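You operate a simulated robot arm through the tools that you are given. There is no shell and no other tool. Be economical: measure what you need, move in short steps, check, and stop when the job is done.

Carry out the task below with a simulated robot arm. There is one attempt and no reset: what you move stays moved.

TASK
Switch washer one off and drain it till the sight tube is empty.
Fine: main switch off, water and air shut before the drain opens; shut the drain afterwards.
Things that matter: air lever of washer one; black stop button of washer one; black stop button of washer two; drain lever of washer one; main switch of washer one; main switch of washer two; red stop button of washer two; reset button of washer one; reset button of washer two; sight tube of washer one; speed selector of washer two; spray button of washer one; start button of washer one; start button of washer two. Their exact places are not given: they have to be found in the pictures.

It is judged by the outcome, as a careful person would: the job done as asked, and still so three seconds after it is handed in. It fails if anything else is knocked over, pushed out of place, dropped, spilled or broken.

THE ROBOT
A 7-joint arm with a fingered hand on a trunk, on a base that drives. Base frame: it is fixed to the floor where the robot stands at the start and does not move with it; the origin is under the middle of the robot, x ahead of it, y to its left, z up. Units: mm, degrees, N and s.
With the tool pointing down near the work surface it reaches from about 100 to 680 mm from the robot's upright axis, wherever it stands. Its first joint turns from -166.0 to 166.0 degrees. Places, roughly: air lever of washer one [700, 300, 600]; black stop button of washer one [700, 0, 800]; black stop button of washer two [5200, -2100, 800]; drain lever of washer one [600, 300, 500]; main switch of washer one [600, 0, 600]; main switch of washer two [5000, -2300, 700]; red stop button of washer two [4900, -2300, 700]; reset button of washer one [800, -100, 800]; reset button of washer two [5000, -2300, 800]; sight tube of washer one [1200, -200, 700]; speed selector of washer two [4400, -3700, 700]; spray button of washer one [800, 0, 800]; start button of washer one [600, 100, 800]; start button of washer two [4900, -2300, 800]; step button of washer one [700, 100, 800]; step button of washer two [5100, -2200, 800]. Payload 4 kg.
The tool frame sits at the grasp point between the pads (the TCP): z along the fingers, y along the line on which they close. The tips reach 26 mm beyond it. Largest opening 132 mm; the body of the gripper starts 73 mm behind the TCP. The gripper is a hand of 4 fingers: y runs from the thumb to the fingers, the wrist lies at [0, 0, -239] in the tool frame, and closing takes about 1.5 s.
Orientation is that of the tool frame in the base frame, as a unit quaternion [x, y, z, w]. With the fingers straight down and closing along the base's y, the tool's x points along the base's -x, its y along +y and its z along -z.

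THE INTERFACE
- The arm moves only by the tool send_rows. Its argument "steps" is a list of rows, each a list of 2 entries, a list of its own where there are three numbers: the shift along the tool's x, y, z in mm, then the turn, a rotation vector about the tool's x, y, z in degrees. In form: [[[dx, dy, dz], [rx, ry, rz]], ...]. A call has 1 to 20 rows; each row is the pose to reach, as a shift and turn from the pose commanded when the call began, along the tool's axes at that moment. "gripper" is the finger opening in mm, from 0 to 132, set as the call begins (left out, the last holds). Rows are played at 5 a second. More than 50 mm and 8.6 degrees between two rows, or a gripper value outside its range, and nothing of the call is played. A pose out of reach is approached as far as the arm can. The call stops where the force on the tool passes 40 N (or 10 N more than at its start, if that is more) or the arm is blocked; 0.2 s more then pass. Each finger travels about 72 mm/s and halts on what it meets, pressing with about 22 N; the grip force reading is that of the motor and also rises with nothing between the fingers. The clock runs only during rows and for 0.2 s after the last one: add rows that repeat a pose to give the fingers time. It gives the time, the measured TCP pose, the force on the tool (base axes), the opening and the grip force at its end, in the units of the frame above (readings bear some noise), with the torque about the TCP (base axes, N m) and any sound that the robot's microphone picked up.
- Cameras (640 x 400 px; columns grow to the right, rows downward): "scene" is now at [15.5, 163.6, 1500.9]; the picture's right is [0.14, -0.99, 0.00], its down [-0.74, -0.10, -0.66] and it looks along [0.66, 0.09, -0.75] (base axes); focal length 261 px, centre (320, 200). "wrist" rides on the gripper at [68, 2, -97] in the tool frame; the picture's right is [-0.03, 1.00, 0.00], its down [-0.82, -0.02, -0.58] and it looks along [-0.58, -0.01, 0.82] (tool axes); focal length 270 px, centre (320, 200).
- snapshot(camera): a new picture of that camera. The clock stands still meanwhile.
- slide_trunk(by): slides the trunk up (or, below 0, down) by that many mm; the arm and the scene camera ride with it, the base frame stays. It gives what a move gives, with no picture.
- steer(legs): drives the robot by 1 to 6 legs, each [ahead, turn to the left] in mm and degrees, along the robot's own axes; the way and the turn of a leg run together, so that a leg with both is an arc; at most 1500 mm and 180 degrees a leg. The arm and the cameras ride along, it lands a little off, and it stops where it bumps. It gives what a move gives.
- preshape(shape): the hand has 4 fingers and takes this shape, open, in about a second: jaw (thumb against the fingers, like two jaws); tri (thumb and two fingers); tip (a fingertip pinch); poke (one finger out to press); point (the index stretched); flat (the hand flat); cup (the hand cupped); fist (a fist). The gripper value then closes the fingers along that shape, each until it touches; the sizes above hold for jaw. It gives what a move gives, with no picture.
- pan_tilt(pan, tilt): turns the head with the scene camera to pan (to the left, within 155 degrees either way) and tilt (down, from -29 to 69), counted from straight ahead of the robot. It gives what a move gives.
- probe_pixels(camera, pixels): for up to 12 pixels [column, row] of the newest picture of that camera ("zoom" is the newest enlarged one), the place [x, y, z] in the base frame of the surface seen there, good to about 2 mm. The clock stands still meanwhile.
- close_up(camera, box): a new picture of the part [left, top, right, bottom] of that camera's present view, enlarged. The clock stands still meanwhile.
- hand_in(): hands the job in; it is judged then, once.

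Work in short steps. Measure before you move; look again where a grasp or a placing could have gone wrong, and mend it. You have 80 turns and 68 pictures in all, those below and enlarged ones among them. Open the gripper and draw the arm clear of the work before you hand the job in, unless the task says otherwise; then end with one line.

The tools are called after "Emit:" as name(argument=value, ...) on one line, values as JSON. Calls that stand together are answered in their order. send_rows: Moves the arm, as the interface text tells. Its arguments: {"type":"object","properties":{"steps":{"type":"array","items":{"type":"array"}},"gripper":{"type":"number"}},"required":["steps"]} The other tools are called the same way: slide_trunk (by) slides the trunk up or down; preshape (shape) gives the hand a shape; steer (legs) drives the base; pan_tilt (pan, tilt) turns the head that bears the scene camera; snapshot (camera) takes a picture; probe_pixels (camera, pixels) gives the place of the surface under pixels of a picture; close_up (camera, box) takes an enlarged picture of a part of a camera's view; hand_in () hands the job in.

At the start:

```text
t: 0.0
tcp_pos: [445.3, 346.1, 856.1]
orientation: [0.0, 1.0, 0.0, 0.0]
force: [-0.5, -0.5, -0.6]
ft_torque: [-0.04, 0.01, 0.0]
gripper_width: 131.8
grip_force: 0.1
shape: jaw
trunk travel left (down, up): [-475.0, 115.0]
robot x, y, heading: [-0.4, -2.9, -0.1]
head pan, tilt: [7.8, 48.6]
```

scene: 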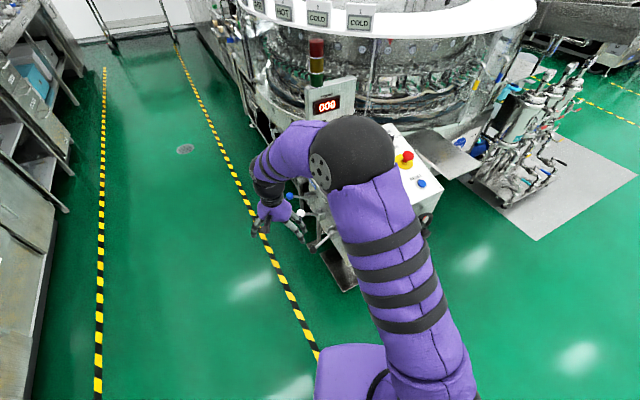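
wrist: 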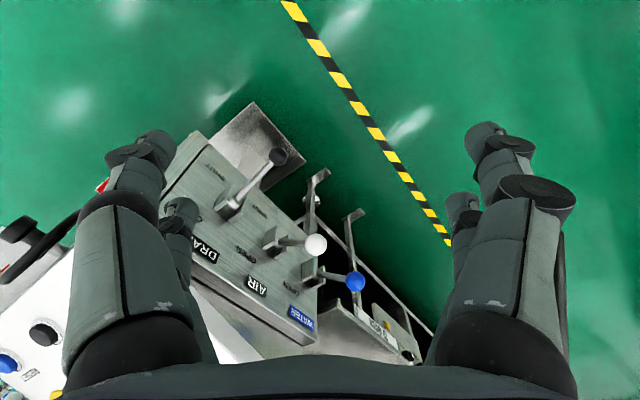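

The wrist view shows three levers: DRAIN (black knob ~278,157), AIR (white ~316,245) and WATER (blue ~355,282). I'll enlarge this view and measure it.

Emit:
close_up(camera="wrist", box=[160, 90, 440, 370])

Emit:
probe_pixels(camera="wrist", pixels=[[278, 157], [228, 208], [316, 245], [270, 240], [355, 282], [310, 275], [200, 245], [256, 285], [300, 316], [103, 186], [43, 333], [8, 363]])

Emit:
close_up(camera="scene", box=[220, 0, 540, 260])

```text
1.43 times, centred on (300, 230) of wrist
```

zoom: 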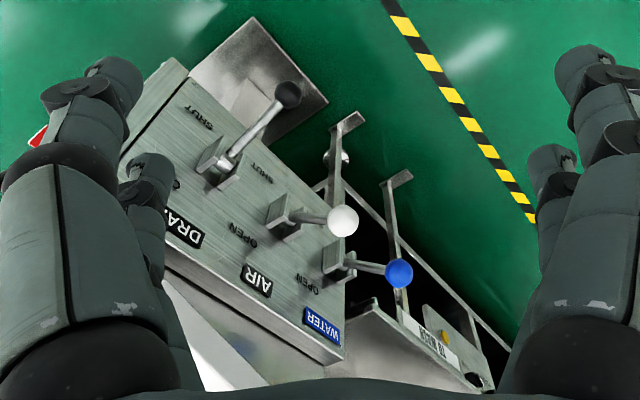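

```text
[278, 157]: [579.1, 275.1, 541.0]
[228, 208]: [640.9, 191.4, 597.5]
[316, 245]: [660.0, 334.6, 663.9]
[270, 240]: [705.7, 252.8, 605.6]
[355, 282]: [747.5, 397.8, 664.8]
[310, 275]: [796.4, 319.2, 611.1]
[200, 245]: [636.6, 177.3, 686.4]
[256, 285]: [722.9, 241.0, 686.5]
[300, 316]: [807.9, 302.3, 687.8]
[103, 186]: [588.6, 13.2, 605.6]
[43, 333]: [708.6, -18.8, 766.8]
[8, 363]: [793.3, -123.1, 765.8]
```

```text
1.54 times, centred on (380, 130) of scene
```

zoom: 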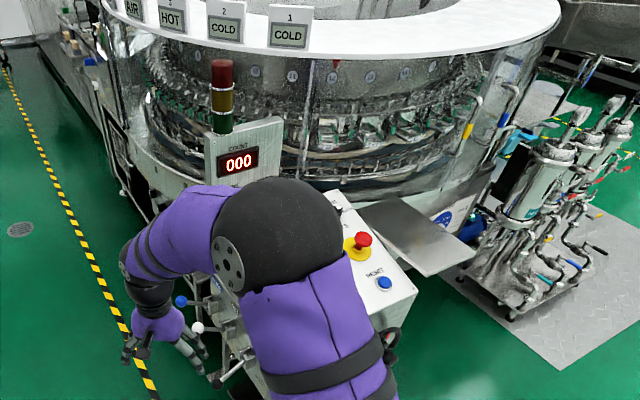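

Levers: drain knob is low (SHUT), air and water knobs are up (OPEN), each about 115 mm long. I'll draw the arm back and to the left so the head can see the console front.

Emit:
send_rows(steps=[[[40, 25, 0], [0, 0, 0]], [[80, 50, 0], [0, 0, 0]], [[120, 75, 0], [0, 0, 0]], [[160, 100, 0], [0, 0, 0]], [[200, 130, 0], [0, 0, 0]], [[220, 170, 0], [0, 0, 0]]])

Emit:
snapshot(camera="scene")

Emit:
snapshot(camera="wrist")

```text
t: 1.4
tcp_pos: [224.2, 515.0, 855.5]
orientation: [0.0, 1.0, -0.001, 0.001]
force: [0.4, -0.6, -0.1]
ft_torque: [0.01, -0.02, 0.01]
gripper_width: 131.8
grip_force: 0.1
shape: jaw
trunk travel left (down, up): [-475.0, 115.0]
robot x, y, heading: [-1.9, -0.1, 0.2]
head pan, tilt: [7.8, 48.6]
```

```text
63 pictures are left
```

scene: 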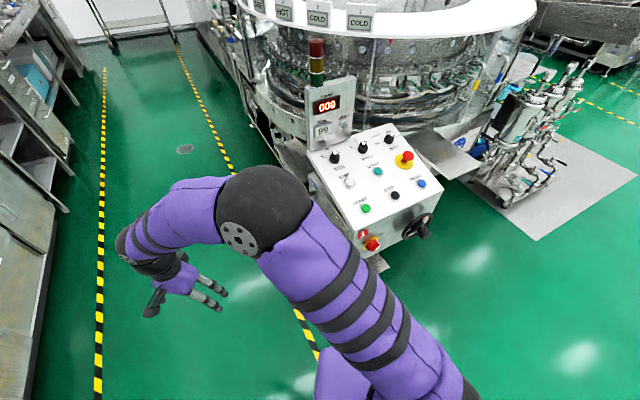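

```text
62 pictures are left
```

wrist: 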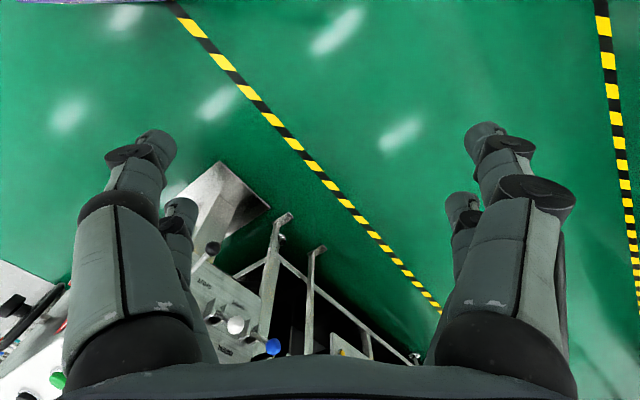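

Now the console is in view; I'll enlarge it to see the main switch (red ~372,244) and the buttons.

Emit:
close_up(camera="scene", box=[300, 70, 460, 270])

Emit:
close_up(camera="scene", box=[340, 205, 440, 268])

Emit:
close_up(camera="scene", box=[400, 40, 640, 200])

```text
2.00 times, centred on (380, 170) of scene
```

zoom: 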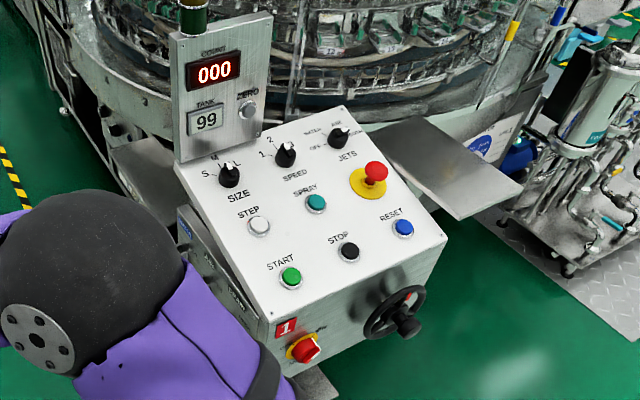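

```text
6.35 times, centred on (390, 236) of scene
```

zoom: 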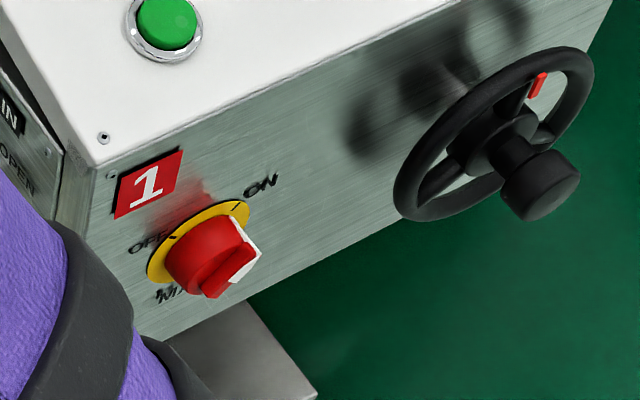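

```text
2.50 times, centred on (520, 120) of scene
```

zoom: 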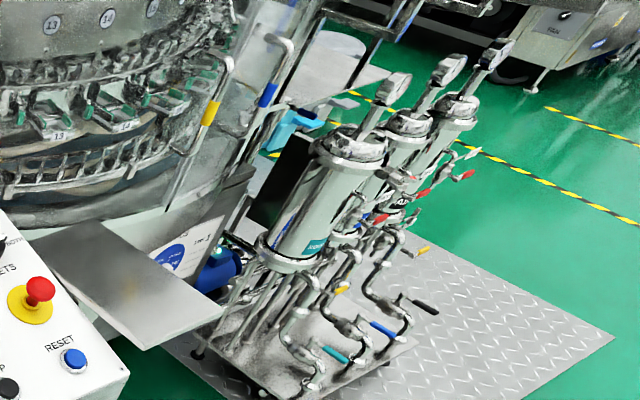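

Main switch is a red rotary, pointer at ON. I'll probe the switch and the console face to get geometry.

Emit:
close_up(camera="scene", box=[350, 220, 400, 255])

Emit:
probe_pixels(camera="scene", pixels=[[356, 235], [395, 228], [408, 218], [364, 243], [377, 233], [425, 236], [360, 256]])

```text
11.43 times, centred on (375, 238) of scene
```

zoom: 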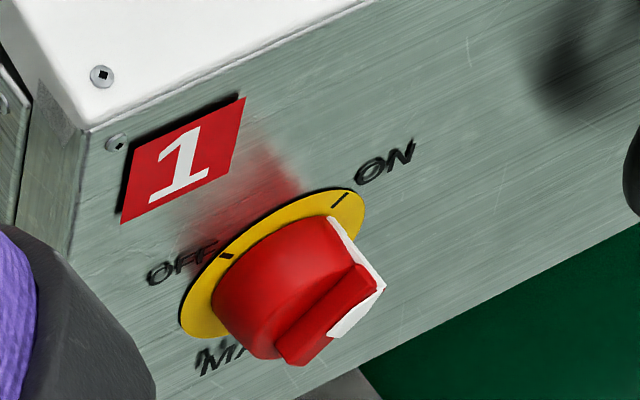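

```text
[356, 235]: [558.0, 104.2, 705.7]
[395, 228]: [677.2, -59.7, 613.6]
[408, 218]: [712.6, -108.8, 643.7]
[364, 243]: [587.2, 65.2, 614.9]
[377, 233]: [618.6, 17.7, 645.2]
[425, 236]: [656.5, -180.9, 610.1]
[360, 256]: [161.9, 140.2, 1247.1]
```

Emit:
probe_pixels(camera="zoom", pixels=[[365, 267], [290, 358], [355, 222], [378, 288], [340, 200], [227, 255], [190, 310], [362, 215], [235, 245], [330, 310], [480, 200], [120, 280]])

```text
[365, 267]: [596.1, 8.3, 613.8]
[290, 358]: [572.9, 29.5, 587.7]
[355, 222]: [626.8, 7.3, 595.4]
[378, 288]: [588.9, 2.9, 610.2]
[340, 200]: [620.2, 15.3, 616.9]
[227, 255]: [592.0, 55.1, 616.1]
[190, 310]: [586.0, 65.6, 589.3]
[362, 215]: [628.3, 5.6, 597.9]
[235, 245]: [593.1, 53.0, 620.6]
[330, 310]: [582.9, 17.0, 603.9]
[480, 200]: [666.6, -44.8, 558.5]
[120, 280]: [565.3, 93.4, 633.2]
```

Switch geometry: face normal points to (-0.81,-0.58), centre about (583,19,597), bar at +45° (ON), OFF is 90° counterclockwise. I want more room, so I'll glance behind the robot before backing up.

Emit:
pan_tilt(pan=155, tilt=50)

Emit:
snapshot(camera="scene")

Emit:
pan_tilt(pan=-5, tilt=35)

Emit:
snapshot(camera="scene")

```text
t: 3.7
tcp_pos: [225.7, 514.6, 855.1]
orientation: [0.0, 1.0, 0.0, 0.0]
force: [0.4, 0.5, -0.5]
ft_torque: [-0.02, -0.04, 0.02]
gripper_width: 131.8
grip_force: 0.0
shape: jaw
trunk travel left (down, up): [-475.0, 115.0]
robot x, y, heading: [-2.7, 3.0, 0.1]
head pan, tilt: [154.7, 50.0]
```

```text
57 pictures are left
```

scene: 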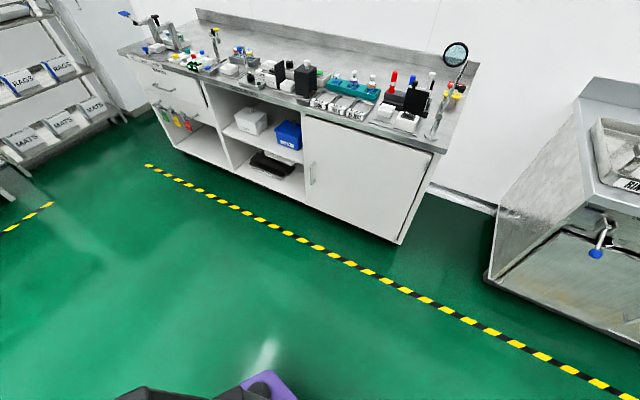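

```text
t: 6.2
tcp_pos: [226.0, 515.5, 856.7]
orientation: [0.0, 1.0, 0.0, 0.0]
force: [-0.6, 0.1, 0.1]
ft_torque: [0.03, -0.01, -0.02]
gripper_width: 132.0
grip_force: 0.0
shape: jaw
trunk travel left (down, up): [-475.0, 115.0]
robot x, y, heading: [4.6, -1.9, 0.1]
head pan, tilt: [-5.0, 35.0]
```

```text
56 pictures are left
```

scene: 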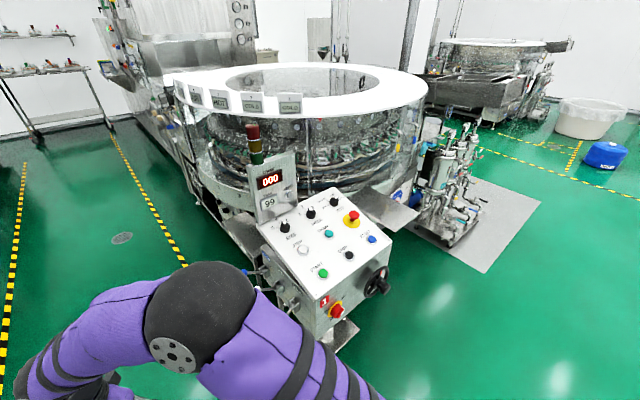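

Behind is clear. Back up 220 mm and lower the trunk 200 mm.

Emit:
steer(legs=[[-220, 0]])

Emit:
slide_trunk(by=-200)

```text
t: 7.9
tcp_pos: [5.9, 515.7, 856.0]
orientation: [0.001, 1.0, 0.0, 0.0]
force: [-0.4, 0.1, -0.7]
ft_torque: [0.0, 0.02, 0.0]
gripper_width: 131.7
grip_force: 0.0
shape: jaw
trunk travel left (down, up): [-475.0, 115.0]
robot x, y, heading: [-219.6, 0.5, -0.0]
head pan, tilt: [-5.0, 35.0]
```

```text
t: 10.0
tcp_pos: [6.4, 515.2, 655.9]
orientation: [0.001, 1.0, -0.001, 0.0]
force: [-0.2, -0.7, -0.2]
ft_torque: [-0.02, 0.0, 0.02]
gripper_width: 131.8
grip_force: 0.0
shape: jaw
trunk travel left (down, up): [-275.0, 315.0]
robot x, y, heading: [-219.7, 1.1, -0.2]
head pan, tilt: [-5.0, 35.0]
```

Pitching the hand to horizontal while moving in front of the console.

Emit:
send_rows(steps=[[[-31, -37, 0], [0, -8.2, 0]], [[-62, -75, 0], [0, -16.4, 0]], [[-93, -112, 0], [0, -24.6, 0]], [[-124, -150, 0], [0, -32.8, 0]], [[-155, -187, 0], [0, -41, 0]], [[-186, -225, 0], [0, -49.2, 0]], [[-217, -262, 0], [0, -57.4, 0]], [[-248, -300, 0], [0, -65.6, 0]], [[-279, -337, 0], [0, -73.8, 0]], [[-310, -375, 0], [0, -82, 0]], [[-340, -412, 0], [0, -90, 0]]])

```text
t: 12.4
tcp_pos: [345.3, 101.5, 657.6]
orientation: [0.0, 0.706, 0.001, 0.708]
force: [-0.4, 0.0, 0.2]
ft_torque: [0.0, 0.03, -0.02]
gripper_width: 131.9
grip_force: 0.1
shape: jaw
trunk travel left (down, up): [-275.0, 315.0]
robot x, y, heading: [-220.0, 0.7, -0.0]
head pan, tilt: [-5.0, 35.0]
```

Yaw to face the switch plate and get on its axis.

Emit:
send_rows(steps=[[[12, -38, 18], [-7.2, 0, 0]], [[24, -76, 36], [-14.4, 0, 0]], [[36, -114, 54], [-21.6, 0, 0]], [[48, -152, 71], [-28.8, 0, 0]], [[60, -190, 88], [-35.8, 0, 0]]])

Emit:
snapshot(camera="wrist")

Emit:
snapshot(camera="scene")

```text
t: 13.6
tcp_pos: [435.5, -84.8, 593.8]
orientation: [-0.218, 0.673, 0.217, 0.673]
force: [1.1, 0.1, 0.6]
ft_torque: [0.0, 0.02, 0.0]
gripper_width: 131.5
grip_force: 0.1
shape: jaw
out of reach, approached as far as the arm can: row 5
trunk travel left (down, up): [-275.0, 315.0]
robot x, y, heading: [-219.9, 0.3, -0.2]
head pan, tilt: [-5.0, 35.0]
```

```text
55 pictures are left
```

wrist: 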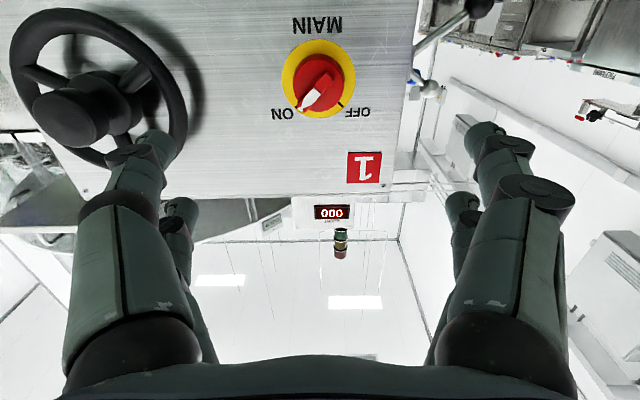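

```text
54 pictures are left
```

scene: 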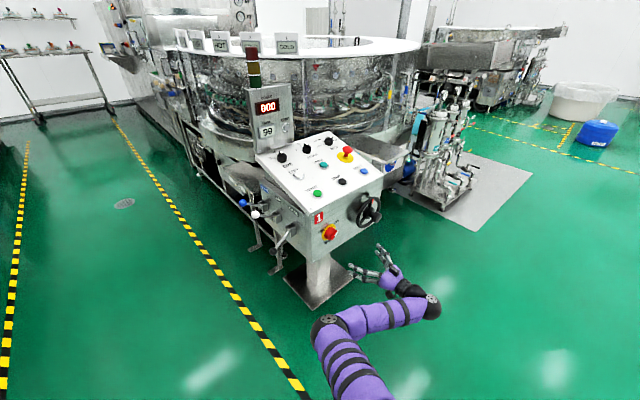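

The switch is reached better facing it squarely, so I'll tuck the arm straight ahead first, then drive to stand on the switch axis.

Emit:
send_rows(steps=[[[0, 27, -13], [6, 0, 0]], [[0, 54, -26], [12, 0, 0]], [[0, 80, -38], [18, 0, 0]], [[0, 107, -50], [24, 0, 0]], [[0, 134, -63], [30, 0, 0]], [[0, 160, -76], [35.8, 0, 0]]], gripper=70)

Emit:
steer(legs=[[0, -54.8], [454, 0], [0, 90.6]])

Emit:
snapshot(camera="wrist")

```text
t: 15.0
tcp_pos: [282.3, 1.0, 593.7]
orientation: [0.001, 0.708, -0.002, 0.707]
force: [0.7, -0.9, -0.2]
ft_torque: [-0.04, -0.01, 0.03]
gripper_width: 70.5
grip_force: 0.1
shape: jaw
trunk travel left (down, up): [-275.0, 315.0]
robot x, y, heading: [-219.8, 4.1, -0.1]
head pan, tilt: [-5.0, 35.0]
```

```text
t: 24.7
tcp_pos: [447.8, -79.2, 593.8]
orientation: [-0.214, 0.674, 0.214, 0.674]
force: [-0.5, 0.3, 0.0]
ft_torque: [-0.01, -0.02, 0.01]
gripper_width: 70.6
grip_force: 0.1
shape: jaw
trunk travel left (down, up): [-275.0, 315.0]
robot x, y, heading: [38.4, -371.5, 35.0]
head pan, tilt: [-5.0, 35.0]
```

```text
53 pictures are left
```

wrist: 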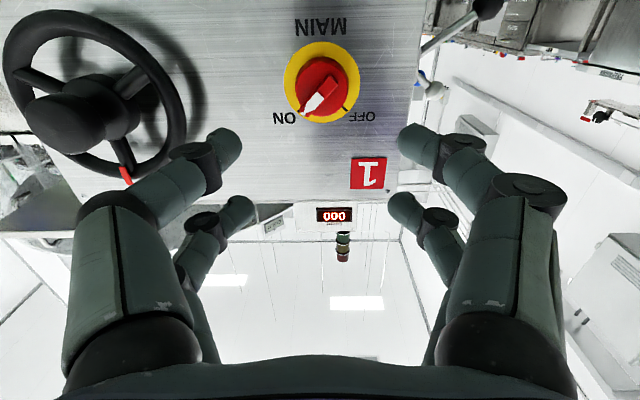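

Now aligned. Probe the switch precisely from here.

Emit:
close_up(camera="wrist", box=[270, 30, 380, 135])

Emit:
probe_pixels(camera="wrist", pixels=[[322, 42], [286, 80], [358, 82], [318, 122], [306, 112], [336, 70], [320, 92], [309, 85], [324, 107], [240, 100], [400, 60], [330, 170]])

```text
3.81 times, centred on (325, 82) of wrist
```

zoom: 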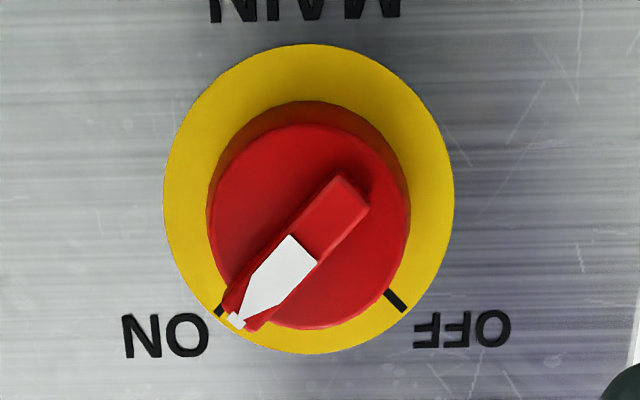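

```text
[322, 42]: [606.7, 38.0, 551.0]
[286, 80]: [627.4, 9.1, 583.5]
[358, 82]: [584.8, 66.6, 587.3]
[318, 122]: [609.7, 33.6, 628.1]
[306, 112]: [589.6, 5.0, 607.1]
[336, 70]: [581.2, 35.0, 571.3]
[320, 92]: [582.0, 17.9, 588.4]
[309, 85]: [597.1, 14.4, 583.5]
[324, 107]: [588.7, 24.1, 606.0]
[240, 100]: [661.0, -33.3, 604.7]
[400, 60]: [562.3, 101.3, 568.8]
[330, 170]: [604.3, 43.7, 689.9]
```

Switch centre r=323, z=588, bar front ~e1 479, base front ~492, pointer 40° right of vertical; OFF 40° left. Roll the hand 40° and advance to ~55 mm short of the grasp.

Emit:
send_rows(steps=[[[1, 0, 18], [-0.2, 0, 8]], [[2, 1, 36], [-0.4, 0, 16]], [[4, 1, 54], [-0.6, 0, 24]], [[5, 2, 72], [-0.8, 0, 32]], [[6, 2, 90], [-0.8, 0, 40]]], gripper=50)

Emit:
snapshot(camera="wrist")

```text
t: 25.9
tcp_pos: [520.3, -25.8, 587.0]
orientation: [0.026, 0.705, 0.437, 0.558]
force: [0.2, -0.8, -0.5]
ft_torque: [0.02, -0.01, 0.0]
gripper_width: 50.2
grip_force: 0.1
shape: jaw
trunk travel left (down, up): [-275.0, 315.0]
robot x, y, heading: [38.0, -369.6, 35.4]
head pan, tilt: [-5.0, 35.0]
```

```text
51 pictures are left
```

wrist: 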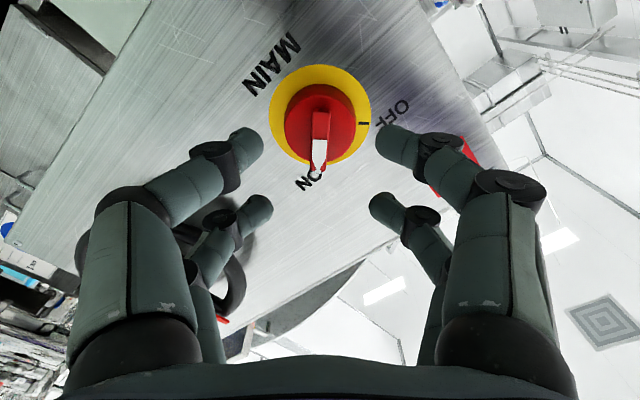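

Bar is aligned with the gap (319,140). Advance to the grasp depth and close.

Emit:
send_rows(steps=[[[1, 1, 20], [0, 0, 0]], [[1, 1, 38], [0, 0, 0]], [[1, 1, 48], [0, 0, 0]], [[1, 1, 54], [0, 0, 0]]])

Emit:
snapshot(camera="wrist")

```text
t: 26.9
tcp_pos: [564.4, 6.3, 587.5]
orientation: [0.024, 0.705, 0.436, 0.558]
force: [-0.5, -0.3, 0.7]
ft_torque: [-0.01, 0.01, -0.01]
gripper_width: 50.3
grip_force: 0.1
shape: jaw
trunk travel left (down, up): [-275.0, 315.0]
robot x, y, heading: [36.1, -368.7, 35.2]
head pan, tilt: [-5.0, 35.0]
```

```text
50 pictures are left
```

wrist: 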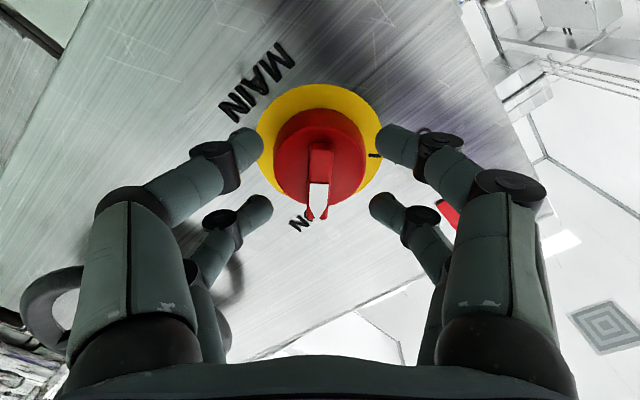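

Bar centre lies near the projected tip point (315,170). Close on it.

Emit:
send_rows(steps=[[[0, 0, 0], [0, 0, 0]], [[0, 0, 0], [0, 0, 0]], [[0, 0, 0], [0, 0, 0]], [[0, 0, 0], [0, 0, 0]], [[0, 0, 0], [0, 0, 0]], [[0, 0, 0], [0, 0, 0]], [[0, 0, 0], [0, 0, 0]]], gripper=0)

Emit:
snapshot(camera="wrist")

```text
t: 28.5
tcp_pos: [562.4, 6.7, 586.9]
orientation: [0.024, 0.706, 0.437, 0.558]
force: [-25.3, -14.5, -5.4]
ft_torque: [0.21, -0.14, -0.21]
gripper_width: 2.4
grip_force: 22.4
shape: jaw
trunk travel left (down, up): [-275.0, 315.0]
robot x, y, heading: [38.1, -369.5, 35.1]
head pan, tilt: [-5.0, 35.0]
```

```text
49 pictures are left
```

wrist: 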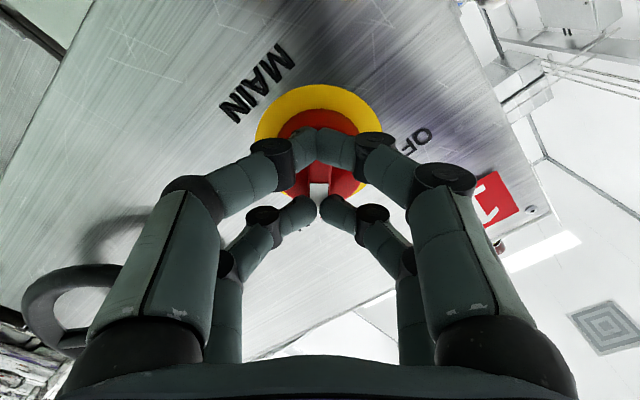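

Fingers closed to 2.4 mm with a push-back: they slipped past the bar front. Back off, reopen to a narrow 22 mm gap and look at where the tips really are.

Emit:
send_rows(steps=[[[0, 0, -10], [0, 0, 0]], [[0, 0, -25], [0, 0, 0]], [[0, 0, -40], [0, 0, 0]], [[0, 0, -40], [0, 0, 0]]], gripper=24)

Emit:
snapshot(camera="wrist")

Emit:
close_up(camera="scene", box=[220, 160, 420, 300])

```text
t: 29.5
tcp_pos: [529.5, -16.0, 586.1]
orientation: [0.024, 0.705, 0.437, 0.558]
force: [0.4, -0.9, -0.2]
ft_torque: [0.0, -0.01, 0.0]
gripper_width: 23.9
grip_force: 0.0
shape: jaw
trunk travel left (down, up): [-275.0, 315.0]
robot x, y, heading: [35.9, -368.3, 35.0]
head pan, tilt: [-5.0, 35.0]
```

```text
48 pictures are left
```

wrist: 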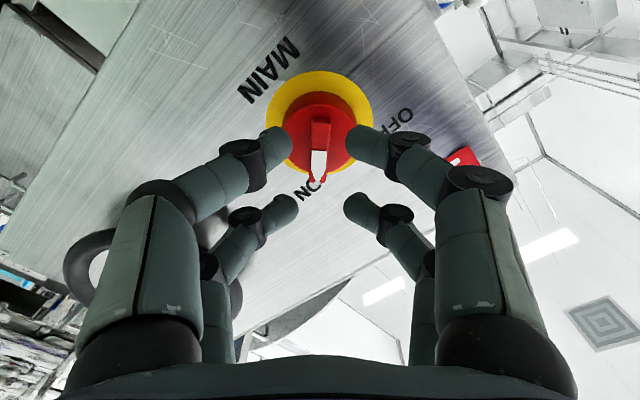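

```text
2.86 times, centred on (320, 230) of scene
```

zoom: 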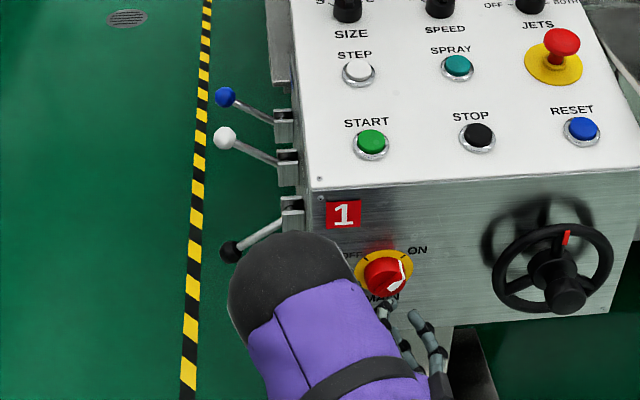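

Still ON. Probe the tips for their true depth.

Emit:
probe_pixels(camera="wrist", pixels=[[282, 138], [356, 140], [290, 203], [352, 203], [320, 160], [320, 178], [312, 135], [329, 135], [320, 122], [272, 130]])

```text
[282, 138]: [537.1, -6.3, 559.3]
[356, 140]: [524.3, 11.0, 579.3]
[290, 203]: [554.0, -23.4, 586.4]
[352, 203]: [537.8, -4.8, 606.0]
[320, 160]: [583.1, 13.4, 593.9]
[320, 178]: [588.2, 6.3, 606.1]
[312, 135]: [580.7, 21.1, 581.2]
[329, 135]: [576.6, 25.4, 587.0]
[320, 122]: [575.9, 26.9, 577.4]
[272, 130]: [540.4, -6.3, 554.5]
```

Tips are only ~15-18 mm past the TCP at this opening, so I need to go ~10 mm deeper. Advance with the 24 mm gap straddling the 11 mm bar.

Emit:
send_rows(steps=[[[0, 0, 20], [0, 0, 0]], [[0, 0, 36], [0, 0, 0]], [[0, 0, 44], [0, 0, 0]], [[0, 0, 48], [0, 0, 0]], [[0, 0, 51], [0, 0, 0]]])

Emit:
snapshot(camera="wrist")

```text
t: 30.6
tcp_pos: [567.9, 9.4, 586.2]
orientation: [0.025, 0.707, 0.434, 0.558]
force: [-20.0, -15.1, 6.1]
ft_torque: [0.29, -0.48, -0.15]
gripper_width: 26.2
grip_force: 0.0
shape: jaw
trunk travel left (down, up): [-275.0, 315.0]
robot x, y, heading: [39.6, -367.6, 35.1]
head pan, tilt: [-5.0, 35.0]
stopped in row 5: the force on the tool passed its limit at 44 N (the readings are from after the stop); the commanded pose is now the measured one
```

```text
46 pictures are left
```

wrist: 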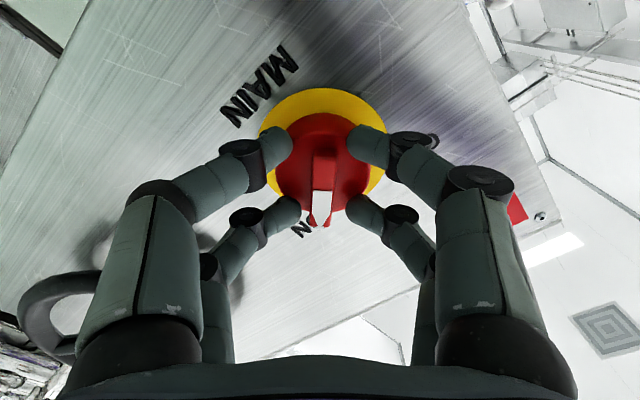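

Touching the knob's base front. Ease back 3 mm and close to ~10 mm on the bar.

Emit:
send_rows(steps=[[[0, 0, -3], [0, 0, 0]], [[0, 0, -4], [0, 0, 0]], [[0, 0, -4], [0, 0, 0]], [[0, 0, -4], [0, 0, 0]], [[0, 0, -4], [0, 0, 0]]], gripper=8)

Emit:
snapshot(camera="wrist")

```text
t: 31.8
tcp_pos: [565.1, 12.2, 585.3]
orientation: [0.024, 0.708, 0.435, 0.556]
force: [-7.3, 17.7, -5.8]
ft_torque: [-0.17, 0.2, 0.56]
gripper_width: 1.8
grip_force: 22.3
shape: jaw
trunk travel left (down, up): [-275.0, 315.0]
robot x, y, heading: [34.8, -371.3, 35.4]
head pan, tilt: [-5.0, 35.0]
```

```text
45 pictures are left
```

wrist: 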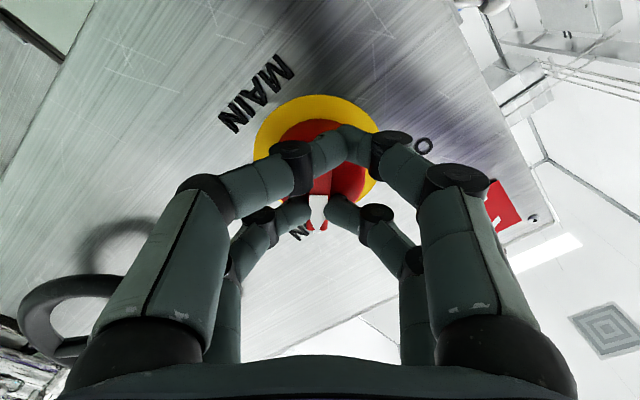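

The lower finger pair straddles the pointer end (318,205). Try turning counterclockwise 40° first and check.

Emit:
send_rows(steps=[[[0, 0, 0], [0, 0, -8]], [[0, 0, 0], [0, 0, -16]], [[0, 0, 0], [0, 0, -24]], [[0, 0, 0], [0, 0, -32]], [[0, 0, 0], [0, 0, -40]]])

Emit:
snapshot(camera="wrist")

```text
t: 33.0
tcp_pos: [567.6, 7.9, 583.6]
orientation: [-0.219, 0.675, 0.214, 0.671]
force: [0.1, 9.4, -18.1]
ft_torque: [-0.39, 0.49, 0.22]
gripper_width: 1.7
grip_force: 21.9
shape: jaw
trunk travel left (down, up): [-275.0, 315.0]
robot x, y, heading: [38.1, -369.8, 35.5]
head pan, tilt: [-5.0, 35.0]
```

```text
44 pictures are left
```

wrist: 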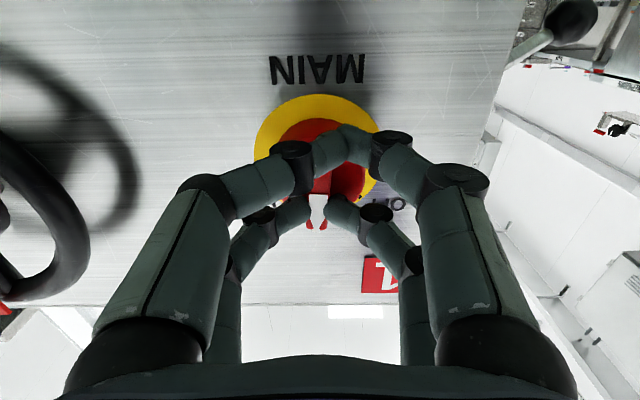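

The bar is turning with the hand. Continue another 42°.

Emit:
send_rows(steps=[[[0, 0, 0], [0, 0, -8]], [[0, 0, 0], [0, 0, -16]], [[0, 0, 0], [0, 0, -24]], [[0, 0, 0], [0, 0, -32]], [[0, 0, 0], [0, 0, -40]], [[0, 0, 0], [0, 0, -44]]])

Emit:
snapshot(camera="wrist")

```text
t: 34.4
tcp_pos: [568.2, 4.8, 584.4]
orientation: [-0.454, 0.546, -0.054, 0.702]
force: [12.0, -22.8, -20.8]
ft_torque: [-0.16, 0.47, -0.6]
gripper_width: 1.4
grip_force: 22.2
shape: jaw
trunk travel left (down, up): [-275.0, 315.0]
robot x, y, heading: [37.6, -372.2, 35.4]
head pan, tilt: [-5.0, 35.0]
```

```text
43 pictures are left
```

wrist: 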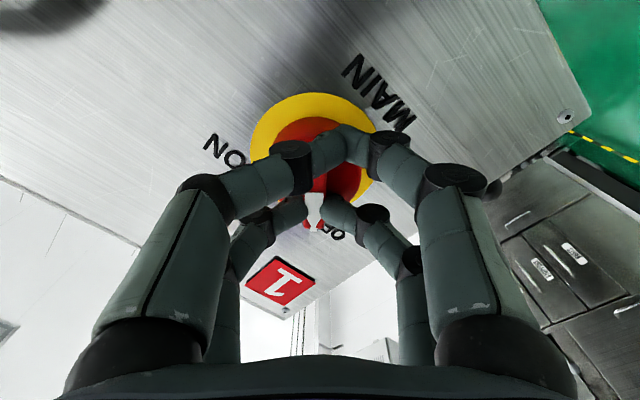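

Turned with pointer close to OFF. Open, back straight away, and check the pointer.

Emit:
send_rows(steps=[[[0, 0, 0], [0, 0, 0]], [[0, 0, 0], [0, 0, 0]], [[0, 0, 0], [0, 0, 0]], [[0, 0, -25], [0, 0, 0]], [[0, 0, -60], [0, 0, 0]], [[0, 0, -100], [0, 0, 0]]], gripper=50)

Emit:
snapshot(camera="wrist")

```text
t: 35.8
tcp_pos: [484.7, -49.4, 587.7]
orientation: [-0.454, 0.542, -0.05, 0.705]
force: [-0.5, 0.1, -1.0]
ft_torque: [-0.01, 0.01, 0.0]
gripper_width: 49.4
grip_force: 0.1
shape: jaw
trunk travel left (down, up): [-275.0, 315.0]
robot x, y, heading: [34.4, -368.2, 35.4]
head pan, tilt: [-5.0, 35.0]
```

```text
42 pictures are left
```

wrist: 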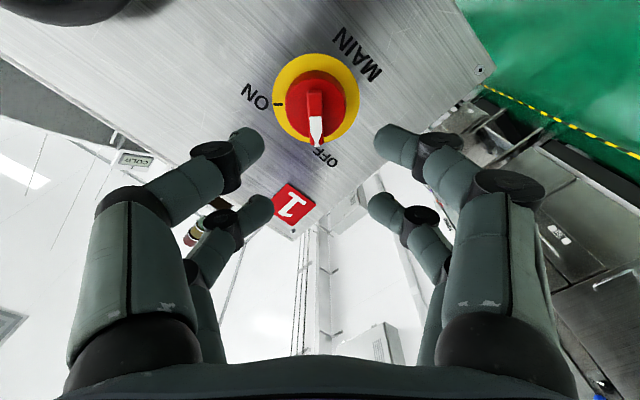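

Main switch is at OFF. Now look left to see floor room for standing in front of the lever panel.

Emit:
pan_tilt(pan=35, tilt=40)

Emit:
snapshot(camera="scene")

Emit:
probe_pixels(camera="scene", pixels=[[100, 150], [100, 250], [200, 200], [200, 100], [50, 200], [150, 50], [300, 200], [250, 250]])

```text
t: 36.9
tcp_pos: [483.6, -50.1, 586.2]
orientation: [-0.455, 0.543, -0.051, 0.704]
force: [-0.7, -0.4, 0.5]
ft_torque: [0.0, 0.0, -0.04]
gripper_width: 49.7
grip_force: 0.0
shape: jaw
trunk travel left (down, up): [-275.0, 315.0]
robot x, y, heading: [36.0, -370.1, 35.3]
head pan, tilt: [35.0, 40.0]
```

```text
41 pictures are left
```

scene: 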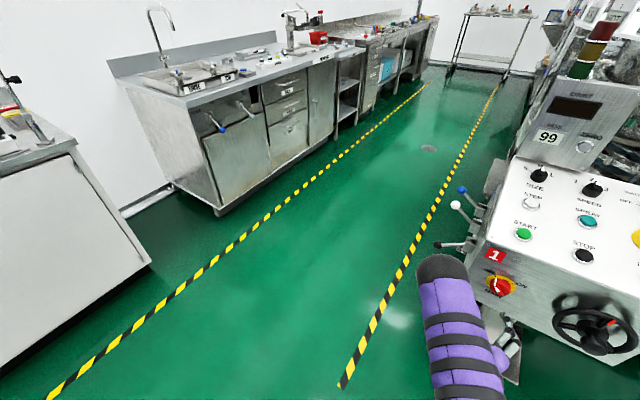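

```text
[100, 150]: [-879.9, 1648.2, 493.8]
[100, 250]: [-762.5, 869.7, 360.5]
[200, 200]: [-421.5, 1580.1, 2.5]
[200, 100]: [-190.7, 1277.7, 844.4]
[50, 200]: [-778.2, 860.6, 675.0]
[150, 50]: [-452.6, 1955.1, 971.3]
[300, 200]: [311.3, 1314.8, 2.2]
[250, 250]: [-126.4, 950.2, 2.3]
```

Power display is dark now. Tuck the hand, then drive around to stand facing the lever panel.

Emit:
send_rows(steps=[[[0, 0, -18], [0, 0, 7.3]], [[0, 0, -36], [0, 0, 14.6]], [[0, 0, -55], [0, 0, 22]], [[0, 0, -73], [0, 0, 29.3]], [[0, 0, -92], [0, 0, 36.6]], [[0, 0, -110], [0, 0, 44]]])

Emit:
steer(legs=[[0, 60.3], [874, 0], [0, -54], [500, 0], [0, -95.8]])

Emit:
pan_tilt(pan=0, tilt=45)

Emit:
snapshot(camera="scene")

Emit:
snapshot(camera="wrist")

```text
t: 38.3
tcp_pos: [408.8, -102.1, 602.3]
orientation: [-0.212, 0.653, 0.231, 0.689]
force: [-0.4, -0.2, -0.3]
ft_torque: [-0.01, 0.01, 0.0]
gripper_width: 49.7
grip_force: 0.0
shape: jaw
trunk travel left (down, up): [-275.0, 315.0]
robot x, y, heading: [34.4, -371.5, 35.0]
head pan, tilt: [35.0, 40.0]
```

```text
t: 55.6
tcp_pos: [614.6, 500.3, 593.4]
orientation: [0.297, 0.62, -0.302, 0.661]
force: [0.3, -0.5, -0.1]
ft_torque: [0.01, -0.01, 0.0]
gripper_width: 50.0
grip_force: 0.1
shape: jaw
trunk travel left (down, up): [-275.0, 315.0]
robot x, y, heading: [327.8, 853.7, -52.0]
head pan, tilt: [35.0, 40.0]
```

```text
t: 56.6
tcp_pos: [615.4, 500.2, 593.9]
orientation: [0.297, 0.62, -0.302, 0.661]
force: [-0.3, 0.4, -0.2]
ft_torque: [-0.02, 0.01, -0.02]
gripper_width: 49.7
grip_force: 0.0
shape: jaw
trunk travel left (down, up): [-275.0, 315.0]
robot x, y, heading: [326.8, 854.0, -52.0]
head pan, tilt: [0.0, 45.0]
```

```text
40 pictures are left
```

scene: 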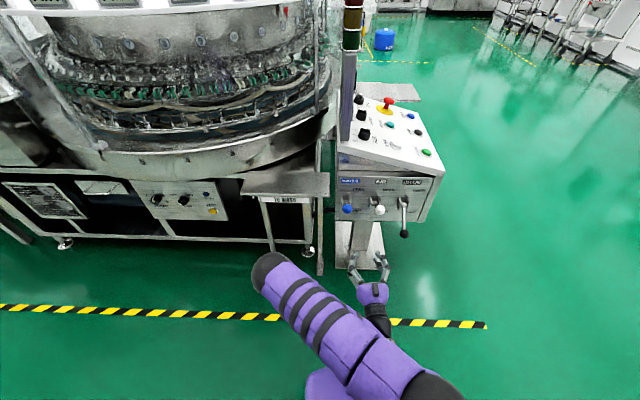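

```text
39 pictures are left
```

wrist: 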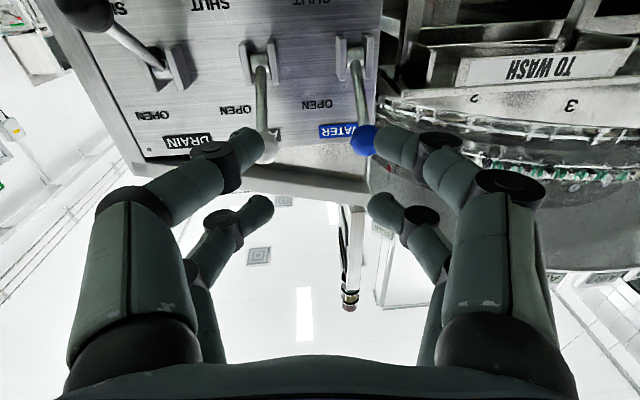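

Standing well in front of the panel. Probe shelf, knobs and panel to plan the pushes.

Emit:
probe_pixels(camera="scene", pixels=[[329, 175], [329, 192], [245, 190], [270, 196], [319, 260], [347, 210], [380, 211], [405, 234], [338, 180], [424, 200], [356, 280], [384, 272]])

Emit:
close_up(camera="scene", box=[230, 130, 450, 290])

```text
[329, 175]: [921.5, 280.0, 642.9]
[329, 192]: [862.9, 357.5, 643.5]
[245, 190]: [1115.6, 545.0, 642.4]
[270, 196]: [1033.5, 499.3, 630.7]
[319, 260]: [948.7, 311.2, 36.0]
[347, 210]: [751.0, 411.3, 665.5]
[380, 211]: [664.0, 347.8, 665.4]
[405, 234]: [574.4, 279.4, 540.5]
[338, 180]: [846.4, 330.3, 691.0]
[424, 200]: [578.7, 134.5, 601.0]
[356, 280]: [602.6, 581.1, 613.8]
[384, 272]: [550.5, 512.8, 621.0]
```

```text
2.50 times, centred on (340, 210) of scene
```

zoom: 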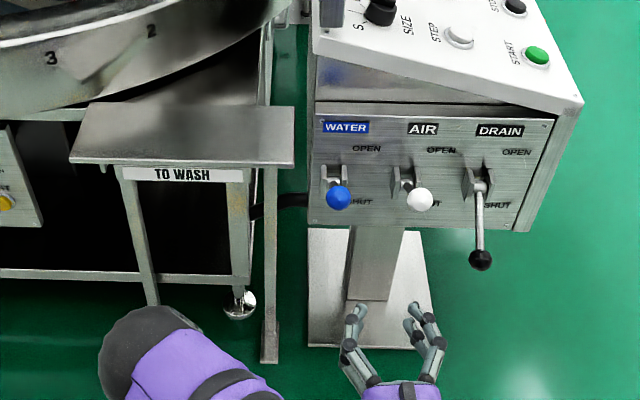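

Close the fingers into a beak, straighten the orientation and rise above the air knob.

Emit:
send_rows(steps=[[[-36, -11, 0], [1, 0.6, 0]], [[-72, -22, 0], [2, 1.2, 0]], [[-108, -32, 0], [3, 1.8, 0]], [[-144, -43, 0], [4, 2.4, 0]], [[-180, -53, 0], [4, 3, 0]], [[-180, -53, 0], [4, 3, 0]]], gripper=0)

Emit:
snapshot(camera="scene")

Emit:
snapshot(camera="wrist")

```text
t: 58.0
tcp_pos: [604.3, 377.2, 732.4]
orientation: [0.328, 0.626, -0.316, 0.632]
force: [0.0, 0.4, -0.2]
ft_torque: [0.01, -0.02, 0.0]
gripper_width: 0.0
grip_force: 22.0
shape: jaw
out of reach, approached as far as the arm can: row 1, 2, 3, 4, 5, 6
trunk travel left (down, up): [-275.0, 315.0]
robot x, y, heading: [327.1, 854.7, -52.1]
head pan, tilt: [0.0, 45.0]
```

```text
37 pictures are left
```

scene: 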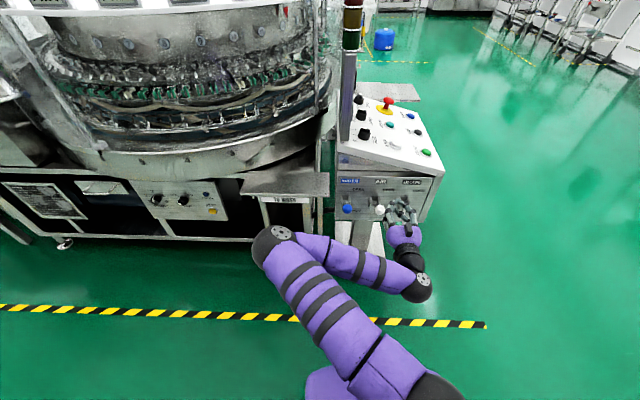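

```text
36 pictures are left
```

wrist: 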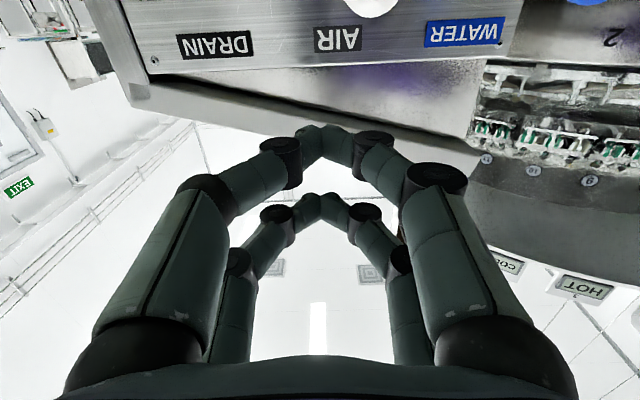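

Now at e1≈710, s≈-47, z 732. Move in over the air knob: +27 left, +62 forward.

Emit:
send_rows(steps=[[[-5, 14, 20], [0, 0, 0]], [[-5, 27, 42], [0, 0, 0]], [[-5, 27, 62], [0, 0, 0]]])

Emit:
snapshot(camera="scene")

Emit:
snapshot(camera="wrist")

```text
t: 58.8
tcp_pos: [658.0, 344.6, 737.4]
orientation: [0.328, 0.626, -0.317, 0.633]
force: [0.4, -0.2, -0.2]
ft_torque: [0.02, -0.02, 0.03]
gripper_width: 0.0
grip_force: 22.2
shape: jaw
trunk travel left (down, up): [-275.0, 315.0]
robot x, y, heading: [325.2, 855.7, -51.9]
head pan, tilt: [0.0, 45.0]
```

```text
35 pictures are left
```

scene: 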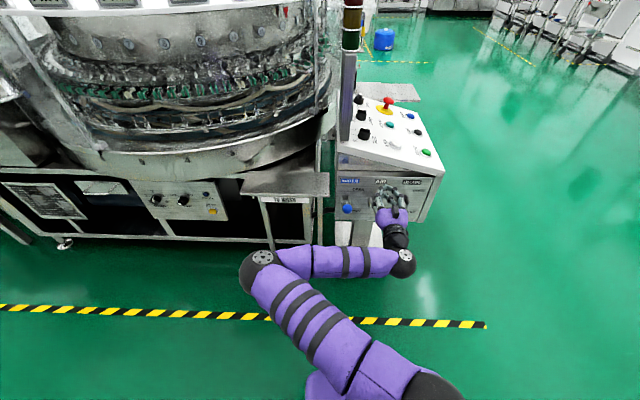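

```text
34 pictures are left
```

wrist: 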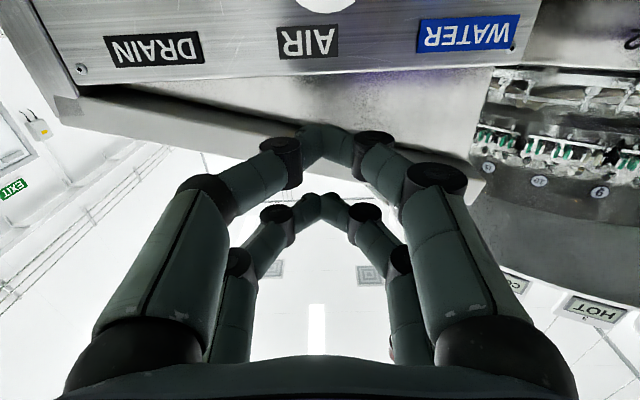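

White knob is centred under the beak (322,0). Press straight down.

Emit:
send_rows(steps=[[[20, 0, 0], [0, 0, 0]], [[32, 0, 0], [0, 0, 0]], [[42, 0, 0], [0, 0, 0]], [[52, 0, 0], [0, 0, 0]], [[62, 0, 0], [0, 0, 0]], [[72, 0, 0], [0, 0, 0]], [[82, 0, 0], [0, 0, 0]], [[92, 0, 0], [0, 0, 0]], [[102, 0, 0], [0, 0, 0]], [[112, 0, 0], [0, 0, 0]], [[122, 0, 0], [0, 0, 0]], [[132, 0, 0], [0, 0, 0]], [[142, 0, 0], [0, 0, 0]], [[152, 0, 0], [0, 0, 0]]])

Emit:
close_up(camera="scene", box=[320, 160, 450, 260])

```text
t: 61.8
tcp_pos: [658.7, 344.6, 585.3]
orientation: [0.328, 0.626, -0.317, 0.633]
force: [2.2, -0.9, 1.2]
ft_torque: [-0.04, 0.01, 0.0]
gripper_width: 0.0
grip_force: 21.8
shape: jaw
trunk travel left (down, up): [-275.0, 315.0]
robot x, y, heading: [325.1, 852.5, -51.9]
head pan, tilt: [0.0, 45.0]
```

```text
4.00 times, centred on (385, 210) of scene
```

zoom: 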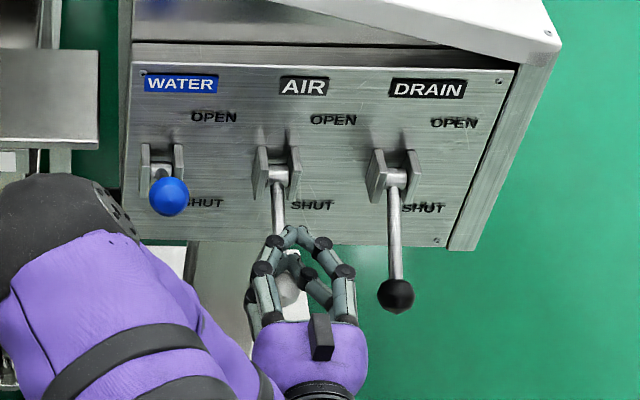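

Air lever moved down; nudge a bit further to be sure it reaches its stop.

Emit:
send_rows(steps=[[[5, 0, 0], [0, 0, 0]], [[10, 0, 0], [0, 0, 0]], [[15, 0, 0], [0, 0, 0]], [[20, 0, 0], [0, 0, 0]]])

Emit:
close_up(camera="scene", box=[320, 160, 450, 260])

```text
t: 62.8
tcp_pos: [657.9, 344.8, 567.3]
orientation: [0.326, 0.625, -0.317, 0.634]
force: [0.4, -1.6, 11.2]
ft_torque: [-0.19, -0.19, 0.0]
gripper_width: 0.0
grip_force: 21.9
shape: jaw
trunk travel left (down, up): [-275.0, 315.0]
robot x, y, heading: [328.6, 854.5, -52.0]
head pan, tilt: [0.0, 45.0]
```

```text
4.00 times, centred on (385, 210) of scene
```

zoom: 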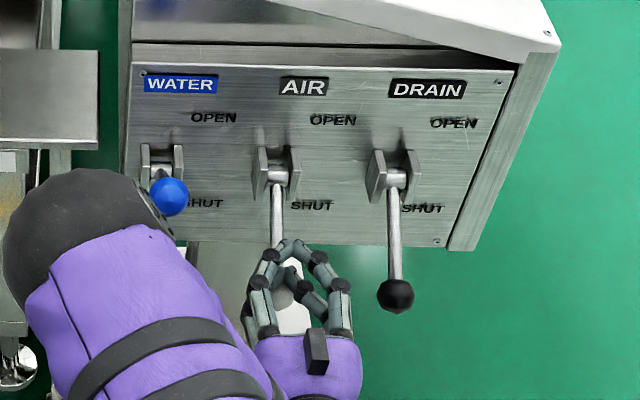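

Air is at its stop (11 N). Rise and shift 110 mm left over the water knob.

Emit:
send_rows(steps=[[[-45, 0, 0], [0, 0, 0]], [[-90, 0, 0], [0, 0, 0]], [[-135, 0, 0], [0, 0, 0]], [[-170, 0, 0], [0, 0, 0]], [[-170, 40, 0], [0, 0, 0]], [[-170, 80, 0], [0, 0, 0]], [[-170, 110, 0], [0, 0, 0]]])

Emit:
snapshot(camera="wrist")

Emit:
snapshot(camera="scene")

```text
t: 64.4
tcp_pos: [744.4, 410.1, 737.9]
orientation: [0.328, 0.626, -0.316, 0.633]
force: [0.8, -0.6, 0.2]
ft_torque: [-0.01, -0.01, 0.02]
gripper_width: 0.0
grip_force: 22.1
shape: jaw
trunk travel left (down, up): [-275.0, 315.0]
robot x, y, heading: [330.7, 855.1, -52.0]
head pan, tilt: [0.0, 45.0]
```

```text
31 pictures are left
```

wrist: 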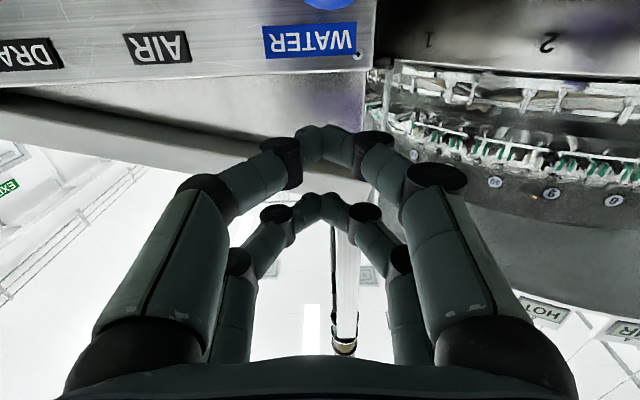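

```text
30 pictures are left
```

scene: 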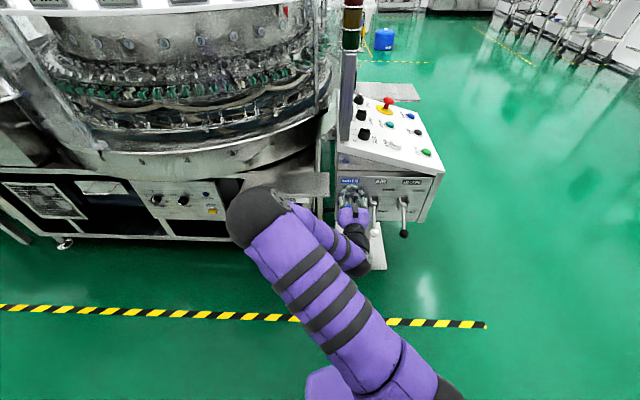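

Blue knob centred at (325,0). Check the elbow's distance from the shelf before pressing.

Emit:
probe_pixels(camera="scene", pixels=[[240, 195], [260, 190], [232, 220], [375, 230]])

```text
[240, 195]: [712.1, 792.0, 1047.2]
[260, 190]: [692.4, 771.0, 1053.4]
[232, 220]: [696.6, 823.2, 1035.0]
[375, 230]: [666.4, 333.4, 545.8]
```

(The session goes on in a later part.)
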